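You operate a simulated robot arm through the tools that you are given. There is no shell and no other tool. Be economical: measure what you need, move in short steps, check, and stop when the job is done.

Carry out the task below with a simulated robot arm. There is one attempt and no reset: what you move stays moved.

TASK
Put the sink plug and the grey cup on the serving tray.
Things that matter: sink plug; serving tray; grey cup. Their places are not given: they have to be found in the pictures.

It is judged by the outcome, as a careful person would: the job done as asked, and still so three seconds after it is handed in. It fails if anything else is knocked over, pushed out of place, dropped, spilled or broken.

THE ROBOT
A 7-joint arm with a two-finger parallel gripper, fixed in place. Base frame: the origin is at the foot of the arm, x ahead of it, y to its left, z up; the work surface is at about z = 0. Lengths are in m, angles in degrees, forces in N, time in s.
With the tool pointing down near the work surface it reaches from about 0.24 to 0.62 m from the base axis. Its first joint turns from -66.0 to 66.0 degrees. Payload 2.6 kg.
Tool frame: the origin (TCP) lies between the finger pads and is the grasp point; the fingertips stand 0.03 m ahead of it; z points along the fingers, y is the line along which they close. The gripper opens to 0.094 m. The fingers are 0.028 m wide and 0.01 m thick; the gripper's body (0.05 by 0.096 m) begins 0.055 m behind the TCP.
Orientation is that of the tool frame in the base frame, as [roll, pitch, yaw] about the fixed x, y, z axes, in that order (R = Rz(yaw) Ry(pitch) Rx(roll)). With the fingers straight down and closing along the base's y, the tool's x points along the base's -x, its y along +y and its z along -z.

THE INTERFACE
- The arm moves only by the tool servo_tool. Its argument "targets" is one flat list of numbers, 7 for each row, row after row: the shift along the base's x, y, z in units of 40 mm (1.0 is 40 mm), then the turn, a rotation vector about the base's x, y, z in units of 5 degrees (1.0 is 5 degrees), then the opening, from 0 (shut) to 1 (fully open). In form: [x, y, z, wx, wy, wz, grip, x, y, z, wx, wy, wz, grip, ...]. A call has 1 to 10 rows; each row shifts and turns the commanded pose from where the row before left it. A call with a number of a shift or a turn outside -1 to 1 is refused whole. A row lasts 0.2 s, in which the tool goes at most 0.05 m and 8.6 degrees; a call with a longer step from one row to the next is refused whole, and so is a gripper value outside its range. A pose out of reach is approached as far as the arm can. The call stops where the force on the tool passes 40 N (or 10 N more than at its start, if that is more) or the arm is blocked; 0.2 s more then pass. The fingers move at their own pace (about 0.072 m/s each) and stop on an object; they squeeze with about 27 N. The grip force told is the motor's: it shows also when the fingers shut on nothing. Time passes only in rows, and 0.2 s behind the last, so rows that do not move let the fingers close. It gives the time, the measured TCP pose, the force on the tool (base axes), the opening and the grip force at its end, in the units of the frame above (readings bear some noise).
- Cameras (640 x 400 px; columns grow to the right, rows downward): "scene" is fixed at [0.0398, 0.4324, 0.5729]; the picture's right is [-0.75, -0.66, 0.00], its down [-0.33, 0.38, -0.86] and it looks along [0.57, -0.65, -0.50] (base axes); focal length 334 px, centre (320, 200). "wrist" rides on the gripper at [-0.037, 0, -0.058] in the tool frame; the picture's right is [0.00, -1.00, 0.00], its down [0.97, 0.00, -0.24] and it looks along [0.24, 0.00, 0.97] (tool axes); focal length 218 px, centre (320, 200).
- snapshot(camera): a new picture of that camera. No time passes.
- probe_pixels(camera, pixels): for up to 12 pixels [column, row] of the newest picture of that camera ("zoom" is the newest enlarged one), the place [x, y, z] in the base frame of the surface seen there, good to about 0.002 m. No time passes.
- enlarge(camera, box): a new picture of the part [left, top, right, bottom] of that camera's present view, enlarged. No time passes.
- sign_off(): hands the job in; it is judged then, once.

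Work in short steps. Measure before you move; look again where a grasp or a placing could have gone wrong, and mend it. You have 60 turns and 20 pictures in all, the two below and enlarged ones among them. Open the gripper and draw the arm clear of the work before you hand the job in, unless the task says otherwise; then end with one line.

The tools are called after "Call:" by a JSON object that holds its "method" and its "body". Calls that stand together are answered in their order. servo_tool: Moves the arm, as the interface text tells. Its arguments: {"type":"object","properties":{"targets":{"type":"array"}},"required":["targets"]} The other tools are called the same way: snapshot (camera) takes a picture; probe_pixels (camera, pixels) gives the place of the surface under pixels of a picture; enlarge (camera, box) takes an enlarged picture of a part of a camera's view; sign_off () hands the job in.

At the start:

```text
time: 0.0
ee_pos: [0.404, -0.0597, 0.2961]
tool_rot: [-179.9, -0.1, 179.9]
ft_force: [0.2, -0.2, 0.9]
opening: 0.094
gripper_force: 0.1
```

scene: 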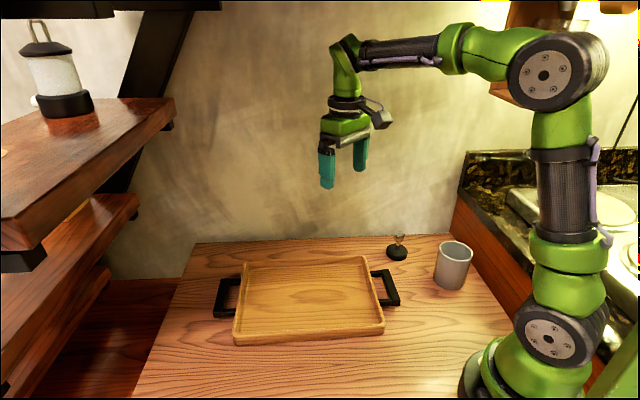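
wrist: 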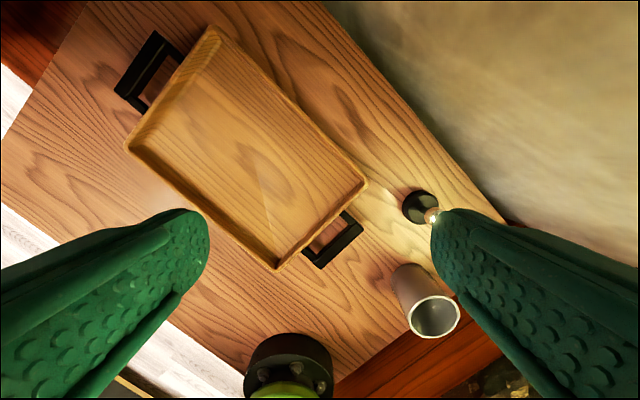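

The sink plug is near scene (397,250), the cup near (453,265) and the tray near (310,297). I'll enlarge that area and probe these points.

Call:
{"method": "enlarge", "body": {"camera": "scene", "box": [360, 220, 500, 307]}}

Call:
{"method": "probe_pixels", "body": {"camera": "scene", "pixels": [[398, 237], [397, 255], [439, 247], [471, 252], [455, 242], [451, 258], [450, 286], [245, 266], [363, 258], [383, 325], [236, 338], [310, 297]]}}

```text
4.57 times, centred on (430, 264) of scene
```

zoom: 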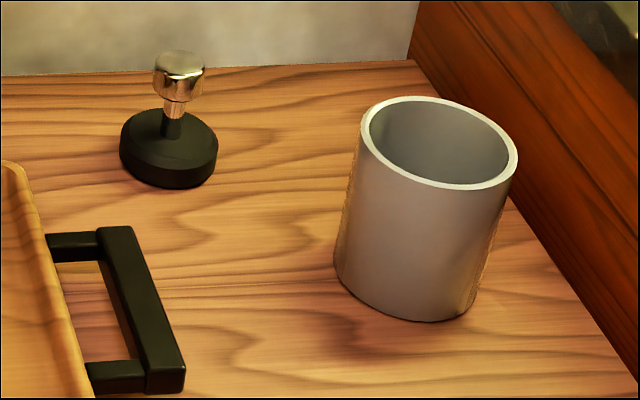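

```text
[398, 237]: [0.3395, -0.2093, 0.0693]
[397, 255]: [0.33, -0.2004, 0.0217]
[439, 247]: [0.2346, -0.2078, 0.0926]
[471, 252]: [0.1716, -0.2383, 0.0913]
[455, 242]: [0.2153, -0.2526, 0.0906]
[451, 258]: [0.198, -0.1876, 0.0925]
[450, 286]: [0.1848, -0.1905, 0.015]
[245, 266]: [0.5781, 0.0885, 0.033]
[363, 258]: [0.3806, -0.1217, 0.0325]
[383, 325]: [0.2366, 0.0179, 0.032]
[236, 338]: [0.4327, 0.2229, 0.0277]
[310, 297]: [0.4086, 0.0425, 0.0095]
```

I'll probe the enlarged picture for the knob, the plug base and the cup rim.

Call:
{"method": "probe_pixels", "body": {"camera": "zoom", "pixels": [[180, 58], [180, 85], [157, 85], [202, 85], [172, 125], [124, 140], [214, 150], [170, 165], [366, 118], [511, 150], [440, 100], [430, 183]]}}

```text
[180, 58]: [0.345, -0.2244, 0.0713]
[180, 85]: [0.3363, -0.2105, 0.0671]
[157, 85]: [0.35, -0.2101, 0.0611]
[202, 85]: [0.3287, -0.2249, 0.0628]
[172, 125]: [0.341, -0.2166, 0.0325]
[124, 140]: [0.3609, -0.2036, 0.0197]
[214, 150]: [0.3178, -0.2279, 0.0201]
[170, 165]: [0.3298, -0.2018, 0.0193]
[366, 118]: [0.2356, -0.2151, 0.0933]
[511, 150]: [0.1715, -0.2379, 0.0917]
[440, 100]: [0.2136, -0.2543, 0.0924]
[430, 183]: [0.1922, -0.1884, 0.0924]
```

The knob centre is about (0.342, -0.219) and the cup centre about (0.203, -0.221) with radius 0.034. Next I check the surroundings: the wall, the side board and the tray handle.

Call:
{"method": "probe_pixels", "body": {"camera": "zoom", "pixels": [[200, 60], [230, 40], [420, 40], [440, 90], [520, 195], [600, 300], [520, 60], [560, 20], [600, 60], [120, 230], [180, 370], [230, 72]]}}

Call:
{"method": "probe_pixels", "body": {"camera": "scene", "pixels": [[465, 190], [490, 205], [520, 245], [475, 155], [500, 160], [520, 200]]}}

```text
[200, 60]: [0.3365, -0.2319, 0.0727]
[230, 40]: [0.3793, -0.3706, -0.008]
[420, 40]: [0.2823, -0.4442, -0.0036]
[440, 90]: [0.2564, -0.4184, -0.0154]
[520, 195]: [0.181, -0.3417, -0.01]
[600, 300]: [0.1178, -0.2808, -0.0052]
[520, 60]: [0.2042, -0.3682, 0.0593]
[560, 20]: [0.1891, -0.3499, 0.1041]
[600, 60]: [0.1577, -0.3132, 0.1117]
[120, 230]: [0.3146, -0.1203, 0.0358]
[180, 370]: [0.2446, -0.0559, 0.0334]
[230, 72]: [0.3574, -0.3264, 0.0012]
```

```text
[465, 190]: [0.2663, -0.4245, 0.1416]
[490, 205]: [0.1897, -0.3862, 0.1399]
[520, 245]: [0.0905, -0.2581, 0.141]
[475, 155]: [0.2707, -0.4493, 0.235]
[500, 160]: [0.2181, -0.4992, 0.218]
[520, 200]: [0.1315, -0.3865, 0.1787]
```

The surroundings are clear: the side board is about 9 cm from the cup and the wall is far off. I move to above the plug.

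Call:
{"method": "servo_tool", "body": {"targets": [-0.31, -0.8, -0.73, 0, 0, 0, 0.7, -0.31, -0.8, -0.73, 0, 0, 0, 0.7, -0.31, -0.8, -0.73, 0, 0, 0, 0.7, -0.31, -0.8, -0.73, 0, 0, 0, 0.7, -0.31, -0.78, -0.73, 0, 0, 0, 0.7, 0, 0, 0, 0, 0, 0, 0.7]}}

Call:
{"method": "snapshot", "body": {"camera": "wrist"}}

```text
time: 1.4
ee_pos: [0.3408, -0.2215, 0.1505]
tool_rot: [-180.0, 0.0, 180.0]
ft_force: [-0.3, -0.9, 0.4]
opening: 0.0659
gripper_force: 0.1
```

```text
16 pictures are left
```

wrist: 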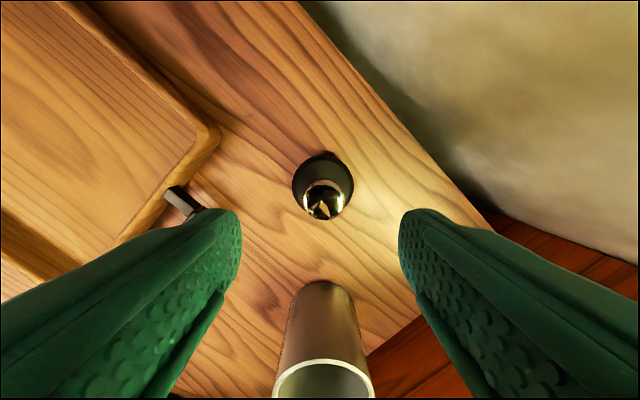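

The plug is centred between the fingers (column 323). I probe the knob for its exact place.

Call:
{"method": "probe_pixels", "body": {"camera": "wrist", "pixels": [[323, 184], [323, 200], [305, 200], [342, 200], [323, 216], [323, 160], [298, 175], [348, 175]]}}

```text
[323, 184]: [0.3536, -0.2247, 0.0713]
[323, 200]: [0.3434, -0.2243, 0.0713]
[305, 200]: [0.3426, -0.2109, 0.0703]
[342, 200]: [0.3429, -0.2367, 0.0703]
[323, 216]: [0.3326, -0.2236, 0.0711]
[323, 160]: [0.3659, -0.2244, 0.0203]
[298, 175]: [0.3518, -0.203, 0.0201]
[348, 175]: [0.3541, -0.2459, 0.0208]
```

The knob centre is (0.343, -0.224), its top is at 0.071, and the plug's base top is at 0.0205. I descend to TCP z = 0.059 and close.

Call:
{"method": "servo_tool", "body": {"targets": [0.06, -0.05, -0.76, 0, 0, 0, 0.7, 0, 0, -0.76, 0, 0, 0, 0.7, 0, 0, -0.76, 0, 0, 0, 0.7, 0, 0, 0, 0, 0, 0, 0.7, 0, 0, 0, 0, 0, 0, 0, 0, 0, 0, 0, 0, 0, 0, 0, 0, 0, 0, 0, 0, 0]}}

```text
time: 3.0
ee_pos: [0.3426, -0.2202, 0.0554]
tool_rot: [-180.0, 0.0, 180.0]
ft_force: [-0.3, 1.2, 0.5]
opening: 0.0266
gripper_force: 27.1
```

Gripped the plug: the opening is 0.0266 with 27 N. I lift it and check.

Call:
{"method": "servo_tool", "body": {"targets": [0, 0, 0.8, 0, 0, 0, 0, 0, 0, 0.9, 0, 0, 0, 0, 0, 0, 0.8, 0, 0, 0, 0, 0.33, 0.98, 0, 0, 0, 0, 0, 0.33, 0.98, 0, 0, 0, 0, 0, 0.33, 0.98, 0, 0, 0, 0, 0, 0.33, 0.98, 0, 0, 0, 0, 0, 0.33, 0.98, 0, 0, 0, 0, 0, 0.33, 0.98, 0, 0, 0, 0, 0, 0.33, 0.98, 0, 0, 0, 0, 0]}}

Call:
{"method": "servo_tool", "body": {"targets": [0.3, 0.98, 0, 0, 0, 0, 0, 0, 0, 0, 0, 0, 0, 0]}}

Call:
{"method": "snapshot", "body": {"camera": "scene"}}

Call:
{"method": "snapshot", "body": {"camera": "wrist"}}

```text
time: 5.2
ee_pos: [0.4377, 0.0579, 0.1581]
tool_rot: [-180.0, 0.0, 180.0]
ft_force: [-0.6, -0.5, 0.4]
opening: 0.0001
gripper_force: 26.9
```

```text
time: 5.8
ee_pos: [0.4493, 0.0946, 0.158]
tool_rot: [-180.0, 0.0, 179.9]
ft_force: [-0.1, -0.2, -0.4]
opening: 0.0
gripper_force: 26.6
```

```text
15 pictures are left
```

scene: 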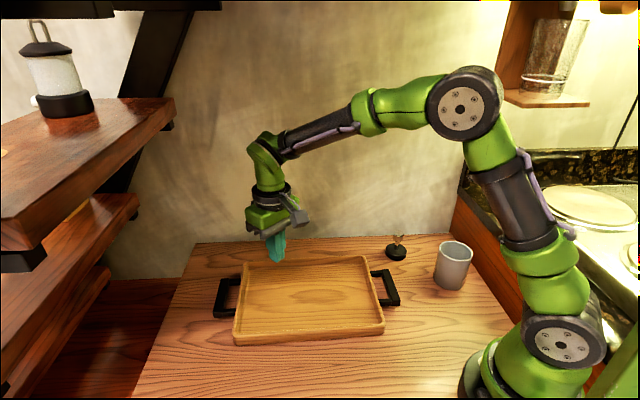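

```text
14 pictures are left
```

wrist: 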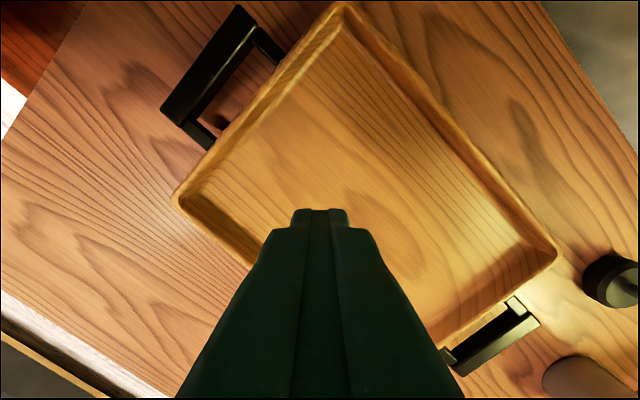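

The grip slipped: opening is 0 and the plug still stands on the table at (396,250). The polished knob is slippery, so I'll grip the rubber base instead. First I look closely at where it is now.

Call:
{"method": "enlarge", "body": {"camera": "scene", "box": [360, 220, 440, 270]}}

Call:
{"method": "probe_pixels", "body": {"camera": "zoom", "pixels": [[285, 130], [285, 170], [285, 260], [220, 250], [360, 260], [285, 300]]}}

```text
8.00 times, centred on (400, 245) of scene
```

zoom: 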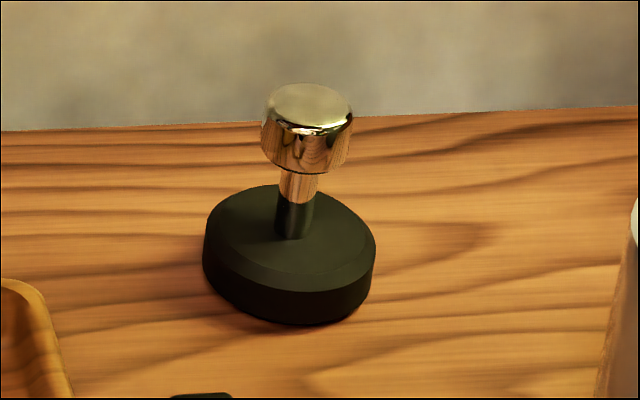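

```text
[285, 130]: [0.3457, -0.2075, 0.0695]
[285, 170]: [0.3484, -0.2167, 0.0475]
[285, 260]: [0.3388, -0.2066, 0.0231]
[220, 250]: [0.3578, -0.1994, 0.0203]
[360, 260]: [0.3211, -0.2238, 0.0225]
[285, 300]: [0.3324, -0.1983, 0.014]
```

The plug is upright and barely moved. I go back above it with the gripper open.

Call:
{"method": "servo_tool", "body": {"targets": [-0.33, -0.98, 0, 0, 0, 0, 0.95, -0.33, -0.98, 0, 0, 0, 0, 0.95, -0.33, -0.98, 0, 0, 0, 0, 0.95, -0.33, -0.98, 0, 0, 0, 0, 0.95, -0.33, -0.98, 0, 0, 0, 0, 0.95, -0.33, -0.98, 0, 0, 0, 0, 0.95, -0.33, -0.98, 0, 0, 0, 0, 0.95, -0.33, -0.98, 0, 0, 0, 0, 0.95, 0, 0, 0, 0, 0, 0, 0.95]}}

Call:
{"method": "snapshot", "body": {"camera": "wrist"}}

Call:
{"method": "probe_pixels", "body": {"camera": "wrist", "pixels": [[320, 200], [320, 165], [298, 175], [345, 175], [303, 200], [338, 200]]}}

```text
time: 7.8
ee_pos: [0.3437, -0.2232, 0.1605]
tool_rot: [-179.9, 0.0, 180.0]
ft_force: [0.0, 0.7, 0.0]
opening: 0.0893
gripper_force: 0.0
```

```text
12 pictures are left
```

wrist: 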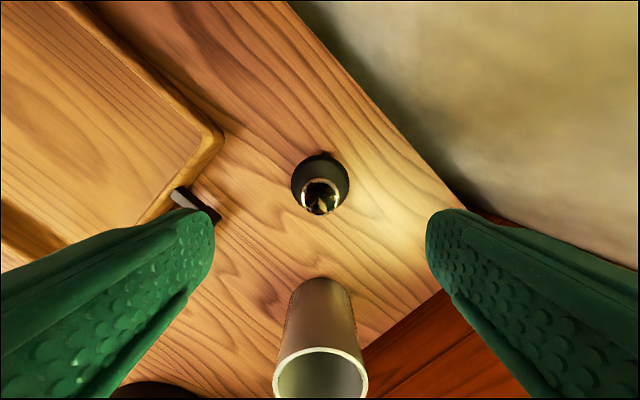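

```text
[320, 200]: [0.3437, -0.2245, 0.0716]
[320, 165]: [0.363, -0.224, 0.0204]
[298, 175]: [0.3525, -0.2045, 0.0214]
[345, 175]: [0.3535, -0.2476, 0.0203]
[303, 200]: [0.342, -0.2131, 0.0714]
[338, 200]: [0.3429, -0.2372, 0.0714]
```

The plug centre is (0.343, -0.225), so it's aligned. I descend to TCP z of about 0.037 (tips near 0.007) and close on the rubber base.

Call:
{"method": "servo_tool", "body": {"targets": [0, -0.03, -0.8, 0, 0, 0, 0.95, 0, 0, -0.8, 0, 0, 0, 0.95, 0, 0, -0.8, 0, 0, 0, 0.95, 0, 0, -0.62, 0, 0, 0, 0.95, 0, 0, 0, 0, 0, 0, 0.95, 0, 0, 0, 0, 0, 0, 0.2, 0, 0, 0, 0, 0, 0, 0, 0, 0, 0, 0, 0, 0, 0, 0, 0, 0, 0, 0, 0, 0]}}

Call:
{"method": "servo_tool", "body": {"targets": [0, 0, 0.3, 0, 0, 0, 0, 0, 0, 0.4, 0, 0, 0, 0, 0, 0, 0.4, 0, 0, 0, 0, 0, 0, 0.4, 0, 0, 0, 0, 0, 0, 0.3, 0, 0, 0, 0, 0, 0, 0, 0, 0, 0, 0]}}

```text
time: 9.8
ee_pos: [0.3433, -0.2222, 0.0385]
tool_rot: [-180.0, 0.1, -180.0]
ft_force: [0.4, 0.2, -0.6]
opening: 0.0534
gripper_force: 26.8
```

```text
time: 11.2
ee_pos: [0.3426, -0.221, 0.1114]
tool_rot: [180.0, 0.0, 179.9]
ft_force: [-0.3, 0.2, -0.2]
opening: 0.0535
gripper_force: 26.9
```

The grip holds on lifting (opening 0.0535). I carry it slowly to above the far half of the tray.

Call:
{"method": "servo_tool", "body": {"targets": [0.26, 0.79, 0, 0, 0, 0, 0, 0.26, 0.79, 0, 0, 0, 0, 0, 0.26, 0.79, 0, 0, 0, 0, 0, 0.26, 0.79, 0, 0, 0, 0, 0, 0.26, 0.79, 0, 0, 0, 0, 0, 0.26, 0.79, 0, 0, 0, 0, 0, 0.26, 0.79, 0, 0, 0, 0, 0, 0.26, 0.79, 0, 0, 0, 0, 0, 0.26, 0.79, 0, 0, 0, 0, 0, 0.26, 0.79, 0, 0, 0, 0, 0]}}

Call:
{"method": "snapshot", "body": {"camera": "wrist"}}

```text
time: 13.4
ee_pos: [0.4483, 0.095, 0.1116]
tool_rot: [180.0, 0.0, -179.9]
ft_force: [0.0, -0.7, -1.2]
opening: 0.0535
gripper_force: 27.1
```

```text
11 pictures are left
```

wrist: 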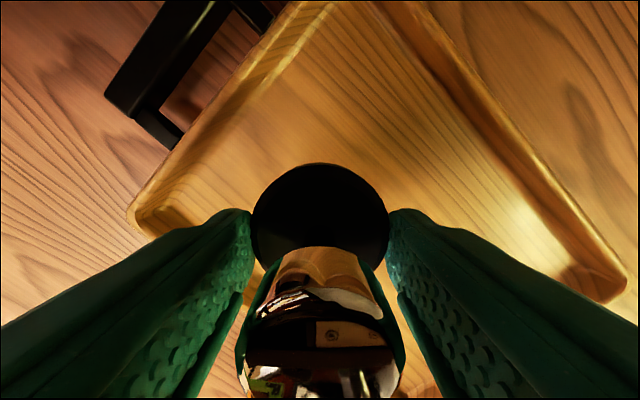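

The plug hangs level. I lower it 61 mm onto the tray floor and see whether contact shows.

Call:
{"method": "servo_tool", "body": {"targets": [0, 0, -0.5, 0, 0, 0, 0, 0, 0, -0.5, 0, 0, 0, 0, 0, 0, -0.3, 0, 0, 0, 0, 0, 0, -0.15, 0, 0, 0, 0, 0, 0, -0.08, 0, 0, 0, 0, 0, 0, 0, 0, 0, 0, 0]}}

Call:
{"method": "snapshot", "body": {"camera": "scene"}}

```text
time: 14.8
ee_pos: [0.4479, 0.0953, 0.0488]
tool_rot: [-180.0, 0.1, 179.9]
ft_force: [0.3, 0.3, -0.6]
opening: 0.0537
gripper_force: 27.1
```

```text
10 pictures are left
```

scene: 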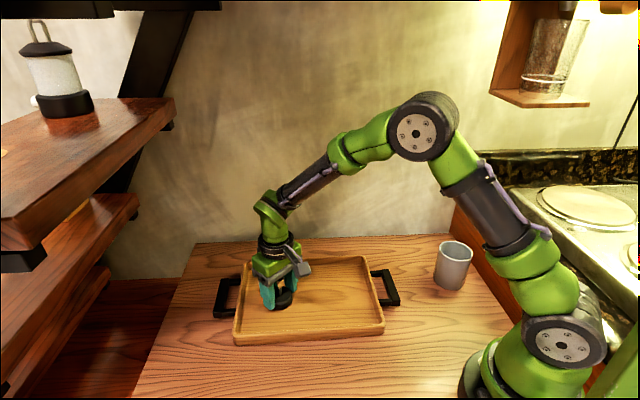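

The plug is at the tray floor. I lower a hair more, open and rise.

Call:
{"method": "servo_tool", "body": {"targets": [0, 0, -0.03, 0, 0, 0, 0, 0, 0, 0, 0, 0, 0, 0.7, 0, 0, 0, 0, 0, 0, 0.8, 0, 0, 0.3, 0, 0, 0, 0.8, 0, 0, 0.8, 0, 0, 0, 0.8, 0, 0, 0.8, 0, 0, 0, 0.8, 0, 0, 0.9, 0, 0, 0, 0.8, 0, 0, 0.5, 0, 0, 0, 1, 0, 0, 0, 0, 0, 0, 1]}}

Call:
{"method": "snapshot", "body": {"camera": "wrist"}}

```text
time: 16.8
ee_pos: [0.4472, 0.0935, 0.1807]
tool_rot: [180.0, 0.0, 180.0]
ft_force: [0.2, 0.2, 0.5]
opening: 0.094
gripper_force: 0.0
```

```text
9 pictures are left
```

wrist: 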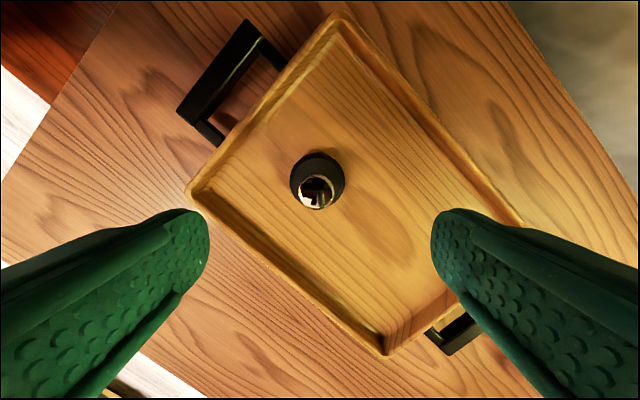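

The plug stands upright on the tray. Next I move to above the cup.

Call:
{"method": "servo_tool", "body": {"targets": [-0.61, -0.79, 0, 0, 0, 0, 1, -0.61, -0.79, 0, 0, 0, 0, 1, -0.61, -0.79, 0, 0, 0, 0, 1, -0.61, -0.79, 0, 0, 0, 0, 1, -0.61, -0.79, 0, 0, 0, 0, 1, -0.61, -0.79, 0, 0, 0, 0, 1, -0.61, -0.79, 0, 0, 0, 0, 1, -0.61, -0.79, 0, 0, 0, 0, 1, -0.61, -0.79, 0, 0, 0, 0, 1, -0.61, -0.79, 0, 0, 0, 0, 1]}}

Call:
{"method": "servo_tool", "body": {"targets": [0, 0, 0, 0, 0, 0, 1]}}

Call:
{"method": "snapshot", "body": {"camera": "wrist"}}

```text
time: 19.1
ee_pos: [0.2524, -0.1665, 0.1827]
tool_rot: [179.9, 0.3, -166.5]
ft_force: [0.2, -0.9, 0.4]
opening: 0.094
gripper_force: 0.1
stopped in row 10: the arm was blocked; the commanded pose is now the measured one
```

```text
time: 19.4
ee_pos: [0.2519, -0.1668, 0.1829]
tool_rot: [179.8, 0.3, -166.6]
ft_force: [0.2, 0.7, 0.6]
opening: 0.0942
gripper_force: 0.0
```

```text
8 pictures are left
```

wrist: 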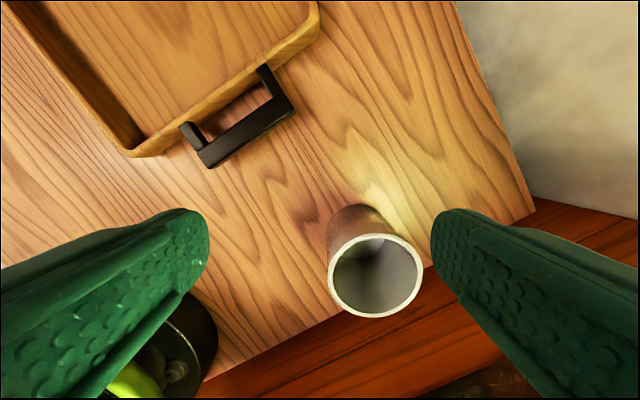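

The arm was blocked at (0.252, -0.167) with the yaw turned by 13°, so a joint limit is likely. I turn the tool to a more radial yaw (negative turn) in place.

Call:
{"method": "servo_tool", "body": {"targets": [0, 0, 0, 0, 0, -1, 1, 0, 0, 0, 0, 0, -1, 1, 0, 0, 0, 0, 0, -1, 1, 0, 0, 0, 0, 0, -1, 1, 0, 0, 0, 0, 0, -1, 1, 0, 0, 0, 0, 0, -1, 1, 0, 0, 0, 0, 0, 0, 1]}}

Call:
{"method": "snapshot", "body": {"camera": "scene"}}

```text
time: 21.1
ee_pos: [0.2505, -0.1659, 0.1813]
tool_rot: [179.9, 0.2, 163.3]
ft_force: [-0.7, -0.8, 0.1]
opening: 0.0941
gripper_force: 0.1
```

```text
7 pictures are left
```

scene: 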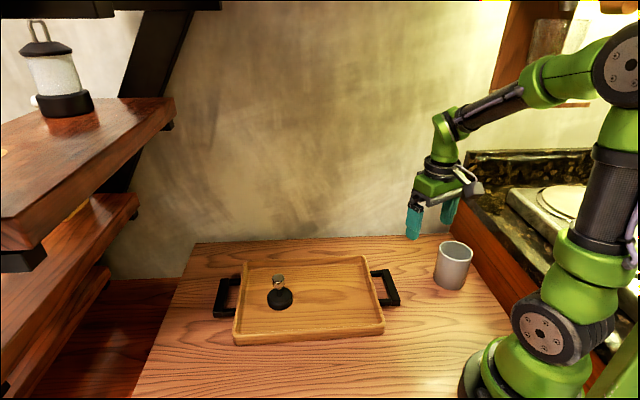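

The turn worked (yaw 163) and nothing was touched. I approach the cup with more turning.

Call:
{"method": "servo_tool", "body": {"targets": [-0.3, -0.35, 0, 0, 0, -1, 1, -0.3, -0.35, 0, 0, 0, -1, 1, -0.3, -0.35, 0, 0, 0, -1, 1, -0.3, -0.35, 0, 0, 0, -1, 1, 0, 0, 0, 0, 0, 0, 1]}}

Call:
{"method": "snapshot", "body": {"camera": "wrist"}}

```text
time: 21.9
ee_pos: [0.2511, -0.1666, 0.1816]
tool_rot: [179.9, 0.1, 158.9]
ft_force: [-0.1, -0.9, -0.8]
opening: 0.0937
gripper_force: 0.0
stopped in row 4: the arm was blocked; the commanded pose is now the measured one
```

```text
6 pictures are left
```

wrist: 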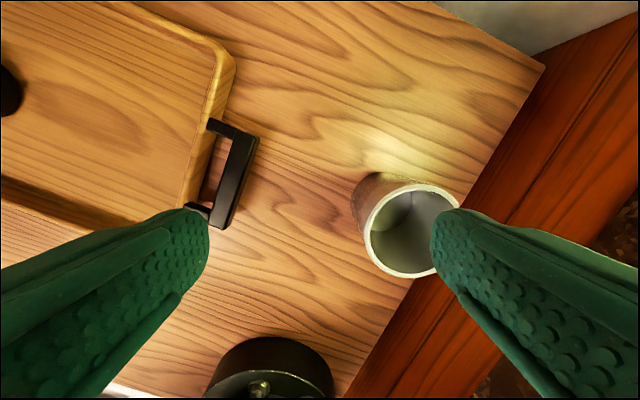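

The position is still blocked at the same spot. I check whether the elbow is near the wall shelf holding the glass (scene upper right), or whether it's a joint limit.

Call:
{"method": "enlarge", "body": {"camera": "scene", "box": [400, 0, 640, 150]}}

Call:
{"method": "probe_pixels", "body": {"camera": "scene", "pixels": [[616, 70], [600, 120], [545, 80], [510, 90], [545, 40], [575, 105], [510, 20], [610, 170], [600, 260], [545, 335], [455, 115], [630, 30]]}}

```text
2.67 times, centred on (520, 75) of scene
```

zoom: 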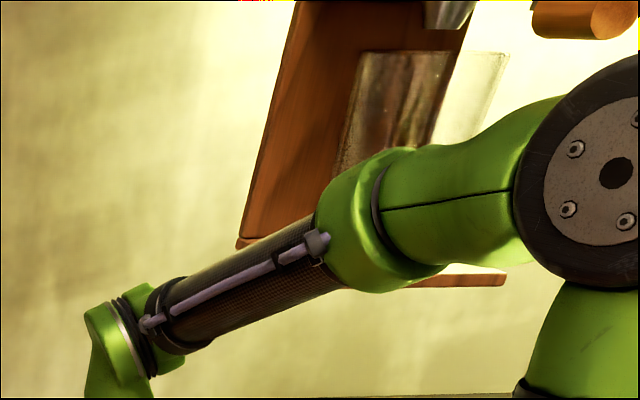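

```text
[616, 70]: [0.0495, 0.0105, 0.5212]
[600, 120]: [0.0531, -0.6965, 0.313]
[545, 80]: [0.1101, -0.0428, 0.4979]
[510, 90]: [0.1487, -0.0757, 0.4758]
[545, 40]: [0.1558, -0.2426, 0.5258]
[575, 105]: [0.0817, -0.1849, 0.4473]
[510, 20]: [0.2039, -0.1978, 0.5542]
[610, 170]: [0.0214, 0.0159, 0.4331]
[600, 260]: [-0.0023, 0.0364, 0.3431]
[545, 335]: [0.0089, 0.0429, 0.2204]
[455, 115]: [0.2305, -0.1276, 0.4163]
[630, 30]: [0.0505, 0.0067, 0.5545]
```

The forearm is up against a hanging wall shelf that holds a glass, at about (0.1–0.2, -0.18…, z 0.45), so I must not push further. I back out to where the plug was, staying lower, and measure the shelf from there.

Call:
{"method": "servo_tool", "body": {"targets": [0.4, 0.1, 0, 0, 0, 0, 1, 0.7, 0, -0.4, 0, 0, 1, 1, 0.7, 0, -0.6, 0, 0, 1, 1, 0.5, -0.5, -0.6, 0, 0, 1, 1, 0, -0.6, -0.3, 0, 0, 1, 1, 0, -0.4, 0, 0, 0, 0.2, 1, 0, 0, 0, 0, 0, 0, 1]}}

Call:
{"method": "snapshot", "body": {"camera": "scene"}}

```text
time: 23.5
ee_pos: [0.3406, -0.2248, 0.1056]
tool_rot: [179.9, 0.2, 179.5]
ft_force: [0.4, 0.2, 0.6]
opening: 0.0943
gripper_force: 0.1
```

```text
4 pictures are left
```

scene: 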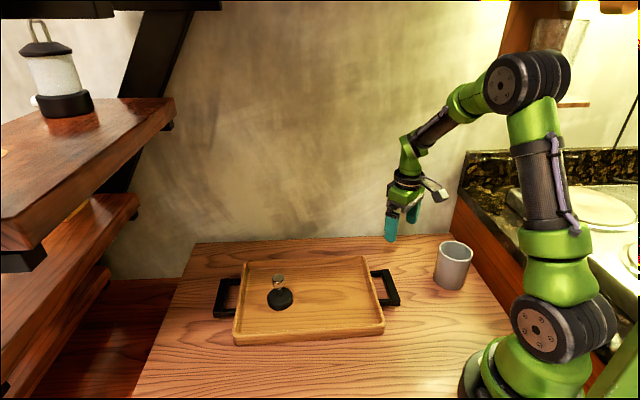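

I probe the shelf, the glass, the forearm and the elbow here.

Call:
{"method": "probe_pixels", "body": {"camera": "scene", "pixels": [[588, 105], [575, 104], [560, 106], [578, 40], [575, 70], [515, 15], [505, 45], [510, 75], [535, 70], [450, 110], [415, 145], [540, 130]]}}

```text
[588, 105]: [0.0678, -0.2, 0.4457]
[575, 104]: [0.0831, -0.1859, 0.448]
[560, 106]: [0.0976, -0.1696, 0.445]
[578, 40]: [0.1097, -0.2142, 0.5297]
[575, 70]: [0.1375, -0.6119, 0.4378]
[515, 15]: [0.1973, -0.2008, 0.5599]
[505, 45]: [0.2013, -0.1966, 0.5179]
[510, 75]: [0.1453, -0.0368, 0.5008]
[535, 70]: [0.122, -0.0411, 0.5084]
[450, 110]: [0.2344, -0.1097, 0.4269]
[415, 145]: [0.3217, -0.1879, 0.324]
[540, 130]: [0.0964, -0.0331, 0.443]
```

The hanging shelf occupies roughly azimuth -44° to -71° above z = 0.445, so a straight-down approach to the cup would hit it. I'll grasp the cup with the tool tilted 30° from the tray side, which keeps the forearm clear. First I move away and yaw by +45°.

Call:
{"method": "servo_tool", "body": {"targets": [-0.11, 0.345, 0.235, 0, 0, 1, 1, -0.11, 0.345, 0.235, 0, 0, 1, 1, -0.11, 0.345, 0.235, 0, 0, 1, 1, -0.11, 0.345, 0.235, 0, 0, 1, 1, -0.11, 0.345, 0.235, 0, 0, 1, 1, -0.11, 0.345, 0.235, 0, 0, 1, 1, -0.11, 0.345, 0.235, 0, 0, 1, 1, -0.11, 0.345, 0.235, 0, 0, 1, 1, -0.11, 0.345, 0.235, 0, 0, 1, 1, 0, 0, 0, 0, 0, 0, 1]}}

```text
time: 25.7
ee_pos: [0.3005, -0.1004, 0.1908]
tool_rot: [-180.0, 0.1, -135.4]
ft_force: [0.0, 0.1, -0.4]
opening: 0.0939
gripper_force: 0.2
```

The yaw is right. Next I tilt 30° about (-0.707, 0.707, 0) in place.

Call:
{"method": "servo_tool", "body": {"targets": [0, 0, 0, -0.85, 0.85, 0, 1, 0, 0, 0, -0.85, 0.85, 0, 1, 0, 0, 0, -0.85, 0.85, 0, 1, 0, 0, 0, -0.85, 0.85, 0, 1, 0, 0, 0, -0.84, 0.84, 0, 1, 0, 0, 0, 0, 0, 0, 1]}}

```text
time: 27.1
ee_pos: [0.3019, -0.0998, 0.1908]
tool_rot: [-179.7, -29.9, -135.6]
ft_force: [0.5, -0.6, 0.6]
opening: 0.094
gripper_force: 0.1
```

The tilt is correct. I move to the pre-grasp point, about 0.11 m back from the cup along the tool axis, and look.

Call:
{"method": "servo_tool", "body": {"targets": [-0.375, -0.52, -0.225, 0, 0, 0, 1, -0.375, -0.52, -0.225, 0, 0, 0, 1, -0.375, -0.52, -0.225, 0, 0, 0, 1, -0.375, -0.52, -0.225, 0, 0, 0, 1, 0, 0, 0, 0, 0, 0, 1]}}

Call:
{"method": "snapshot", "body": {"camera": "wrist"}}

```text
time: 28.3
ee_pos: [0.2402, -0.1835, 0.1565]
tool_rot: [-179.6, -29.8, -135.6]
ft_force: [-0.5, 0.1, 0.6]
opening: 0.0941
gripper_force: 0.1
```

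```text
3 pictures are left
```

wrist: 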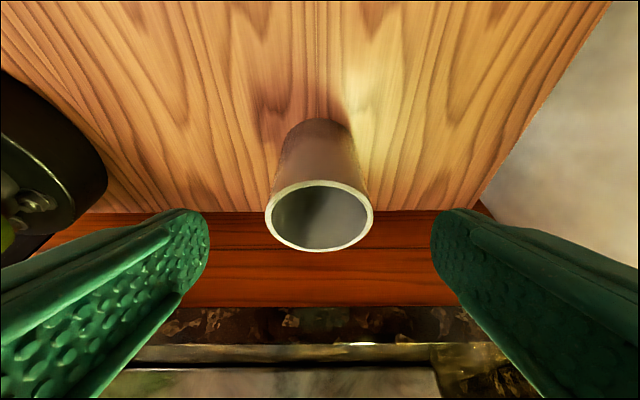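

The cup is centred between the fingers. I probe its rim to confirm the centre.

Call:
{"method": "probe_pixels", "body": {"camera": "wrist", "pixels": [[268, 211], [370, 211], [319, 183], [319, 249], [319, 140]]}}

```text
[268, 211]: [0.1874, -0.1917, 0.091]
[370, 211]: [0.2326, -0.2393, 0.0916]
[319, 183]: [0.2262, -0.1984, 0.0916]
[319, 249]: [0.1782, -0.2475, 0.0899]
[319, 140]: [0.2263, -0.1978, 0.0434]
```

The cup's lateral offset is about 1 mm and its centre is about (0.204, -0.222). I advance along the tool axis to TCP (0.206, -0.2195, 0.063).

Call:
{"method": "servo_tool", "body": {"targets": [-0.17, -0.18, -0.47, 0, 0, 0, 1, -0.17, -0.18, -0.47, 0, 0, 0, 1, -0.17, -0.18, -0.47, 0, 0, 0, 1, -0.17, -0.18, -0.47, 0, 0, 0, 1, -0.17, -0.18, -0.46, 0, 0, 0, 1, 0, 0, 0, 0, 0, 0, 1]}}

```text
time: 29.7
ee_pos: [0.2063, -0.2205, 0.0593]
tool_rot: [-179.7, -29.8, -135.6]
ft_force: [-1.0, -0.1, -0.4]
opening: 0.0938
gripper_force: 0.1
```

I reached the grasp pose without contact. I close on the cup and make a small test lift.

Call:
{"method": "servo_tool", "body": {"targets": [0, 0, 0, 0, 0, 0, 0.6, 0, 0, 0, 0, 0, 0, 0.3, 0, 0, 0, 0, 0, 0, 0, 0, 0, 0, 0, 0, 0, 0, 0, 0, 0, 0, 0, 0, 0, 0, 0, 0.25, 0, 0, 0, 0, 0, 0, 0.25, 0, 0, 0, 0, 0, 0, 0, 0, 0, 0, 0]}}

Call:
{"method": "snapshot", "body": {"camera": "scene"}}

```text
time: 31.5
ee_pos: [0.2075, -0.2192, 0.0799]
tool_rot: [-179.7, -29.8, -135.6]
ft_force: [-0.5, 0.4, -1.9]
opening: 0.073
gripper_force: 27.4
```

```text
2 pictures are left
```

scene: 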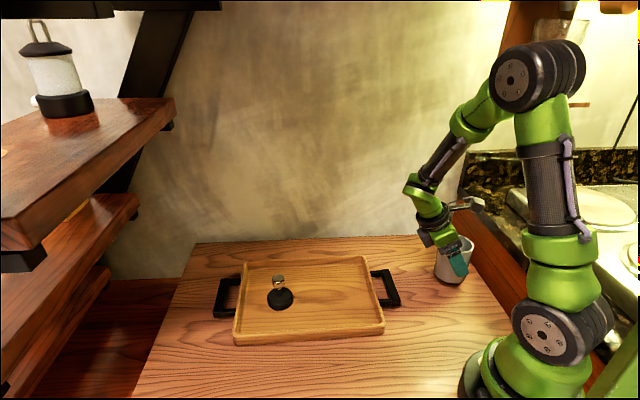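

The grip holds at 0.073. I raise and carry the cup toward the near half of the tray, away from the shelf.

Call:
{"method": "servo_tool", "body": {"targets": [0.3, 0.35, 0.5, 0, 0, 0, 0, 0.3, 0.35, 0.5, 0, 0, 0, 0, 0.3, 0.35, 0.5, 0, 0, 0, 0, 0.387, 0.616, 0, 0, 0, 0, 0, 0.387, 0.616, 0, 0, 0, 0, 0, 0.387, 0.616, 0, 0, 0, 0, 0, 0.387, 0.616, 0, 0, 0, 0, 0, 0.387, 0.616, 0, 0, 0, 0, 0, 0.387, 0.616, 0, 0, 0, 0, 0, 0.387, 0.616, 0, 0, 0, 0, 0]}}

Call:
{"method": "snapshot", "body": {"camera": "scene"}}

Call:
{"method": "probe_pixels", "body": {"camera": "scene", "pixels": [[350, 270], [350, 285], [345, 260], [360, 280], [340, 280], [280, 278], [281, 300]]}}

```text
time: 33.7
ee_pos: [0.3543, -0.0049, 0.1407]
tool_rot: [-179.6, -29.8, -135.6]
ft_force: [0.4, 0.4, -1.9]
opening: 0.0728
gripper_force: 27.5
```

```text
1 pictures are left
```

scene: 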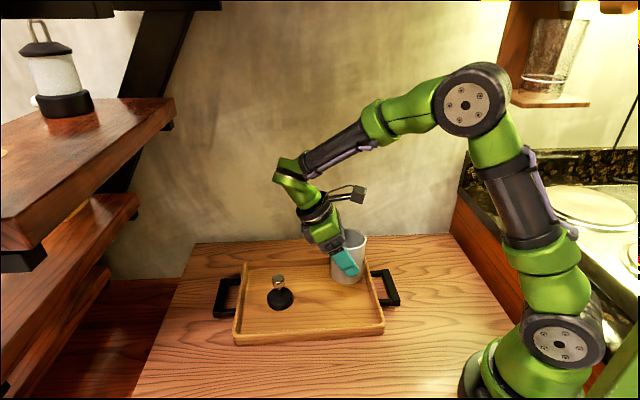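

```text
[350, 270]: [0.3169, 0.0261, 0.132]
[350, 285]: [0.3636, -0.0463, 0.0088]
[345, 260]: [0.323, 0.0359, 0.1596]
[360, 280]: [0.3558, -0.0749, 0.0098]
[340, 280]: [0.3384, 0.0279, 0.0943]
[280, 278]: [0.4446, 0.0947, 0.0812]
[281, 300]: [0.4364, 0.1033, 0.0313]
```

The cup is held upright over the tray at about (0.352, -0.007), and the plug and glass are undisturbed. I lower it about 70 mm onto the tray floor.

Call:
{"method": "servo_tool", "body": {"targets": [0, 0, -0.5, 0, 0, 0, 0, 0, 0, -0.5, 0, 0, 0, 0, 0, 0, -0.4, 0, 0, 0, 0, 0, 0, -0.2, 0, 0, 0, 0, 0, 0, -0.1, 0, 0, 0, 0, 0, 0, -0.04, 0, 0, 0, 0, 0, 0, 0, 0, 0, 0, 0]}}

```text
time: 35.3
ee_pos: [0.3527, -0.0058, 0.0711]
tool_rot: [-179.7, -29.8, -135.5]
ft_force: [0.3, 0.3, -1.8]
opening: 0.0726
gripper_force: 27.2
```

The weight (-1.8 N) still hangs on the tool. I inch down another 2 mm.

Call:
{"method": "servo_tool", "body": {"targets": [0, 0, -0.03, 0, 0, 0, 0, 0, 0, -0.02, 0, 0, 0, 0, 0, 0, 0, 0, 0, 0, 0]}}

```text
time: 36.1
ee_pos: [0.3526, -0.0061, 0.0696]
tool_rot: [-179.7, -29.8, -135.5]
ft_force: [-0.3, 0.5, -2.0]
opening: 0.0726
gripper_force: 27.1
```

Call:
{"method": "servo_tool", "body": {"targets": [0, 0, -0.03, 0, 0, 0, 0, 0, 0, -0.02, 0, 0, 0, 0, 0, 0, 0, 0, 0, 0, 0]}}

```text
time: 36.9
ee_pos: [0.3519, -0.0051, 0.0677]
tool_rot: [-179.7, -29.7, -135.6]
ft_force: [-3.5, 2.7, 16.1]
opening: 0.0726
gripper_force: 27.3
```

The cup is now in contact (16 N). I ease up slightly, open, and withdraw along the tool axis.

Call:
{"method": "servo_tool", "body": {"targets": [0, 0, 0.02, 0, 0, 0, 0, 0, 0, 0, 0, 0, 0, 0.85, 0, 0, 0, 0, 0, 0, 1, 0, 0, 0, 0, 0, 0, 1, 0.14, 0.14, 0.35, 0, 0, 0, 1, 0.19, 0.19, 0.47, 0, 0, 0, 1, 0.19, 0.19, 0.47, 0, 0, 0, 1, 0.19, 0.19, 0.5, 0, 0, 0, 1, 0.19, 0.19, 0.5, 0, 0, 0, 1, 0.1, 0.1, 0.8, 0, 0, 0, 1]}}

Call:
{"method": "servo_tool", "body": {"targets": [0, 0, 0.9, 0, 0, 0, 1, 0.3, 0, 0.8, 0, 0, 0, 1, 0.3, 0, 0.5, 0, 0, 0, 1, 0, 0, 0, 0, 0, 0, 1]}}

Call:
{"method": "snapshot", "body": {"camera": "scene"}}

Call:
{"method": "probe_pixels", "body": {"camera": "scene", "pixels": [[280, 278], [245, 266], [383, 325], [236, 338]]}}

```text
time: 39.1
ee_pos: [0.3905, 0.0336, 0.1917]
tool_rot: [-179.7, -29.8, -135.5]
ft_force: [0.5, -0.4, 0.3]
opening: 0.094
gripper_force: 0.1
```

```text
time: 40.1
ee_pos: [0.4138, 0.0358, 0.2801]
tool_rot: [-179.7, -29.9, -135.5]
ft_force: [0.8, 1.1, 0.3]
opening: 0.0937
gripper_force: 0.1
```

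```text
0 pictures are left
```

scene: 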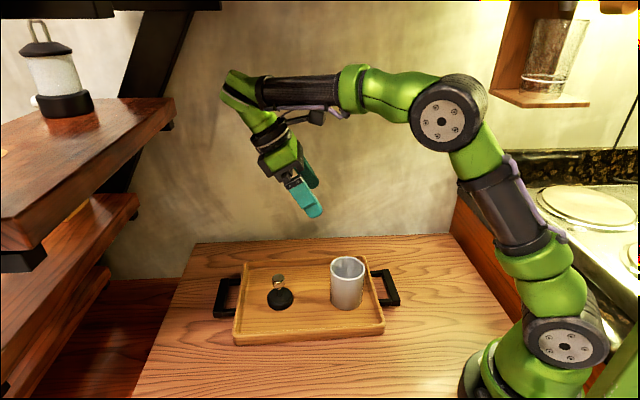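

```text
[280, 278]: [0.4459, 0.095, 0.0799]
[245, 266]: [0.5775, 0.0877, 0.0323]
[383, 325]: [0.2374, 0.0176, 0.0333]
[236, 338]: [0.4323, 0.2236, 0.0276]
```

The cup and the plug both stand upright on the tray. The tray hasn't moved, the glass on the shelf is intact, and the arm is clear with the gripper open.

Call:
{"method": "sign_off", "body": {}}

```text
The job is handed in.
```

The sink plug and the grey cup are both standing upright on the serving tray. The plug slipped from the first grip without tipping over, and the arm once pressed lightly against the wall shelf. The tray, and the glass on that shelf, are where they were.
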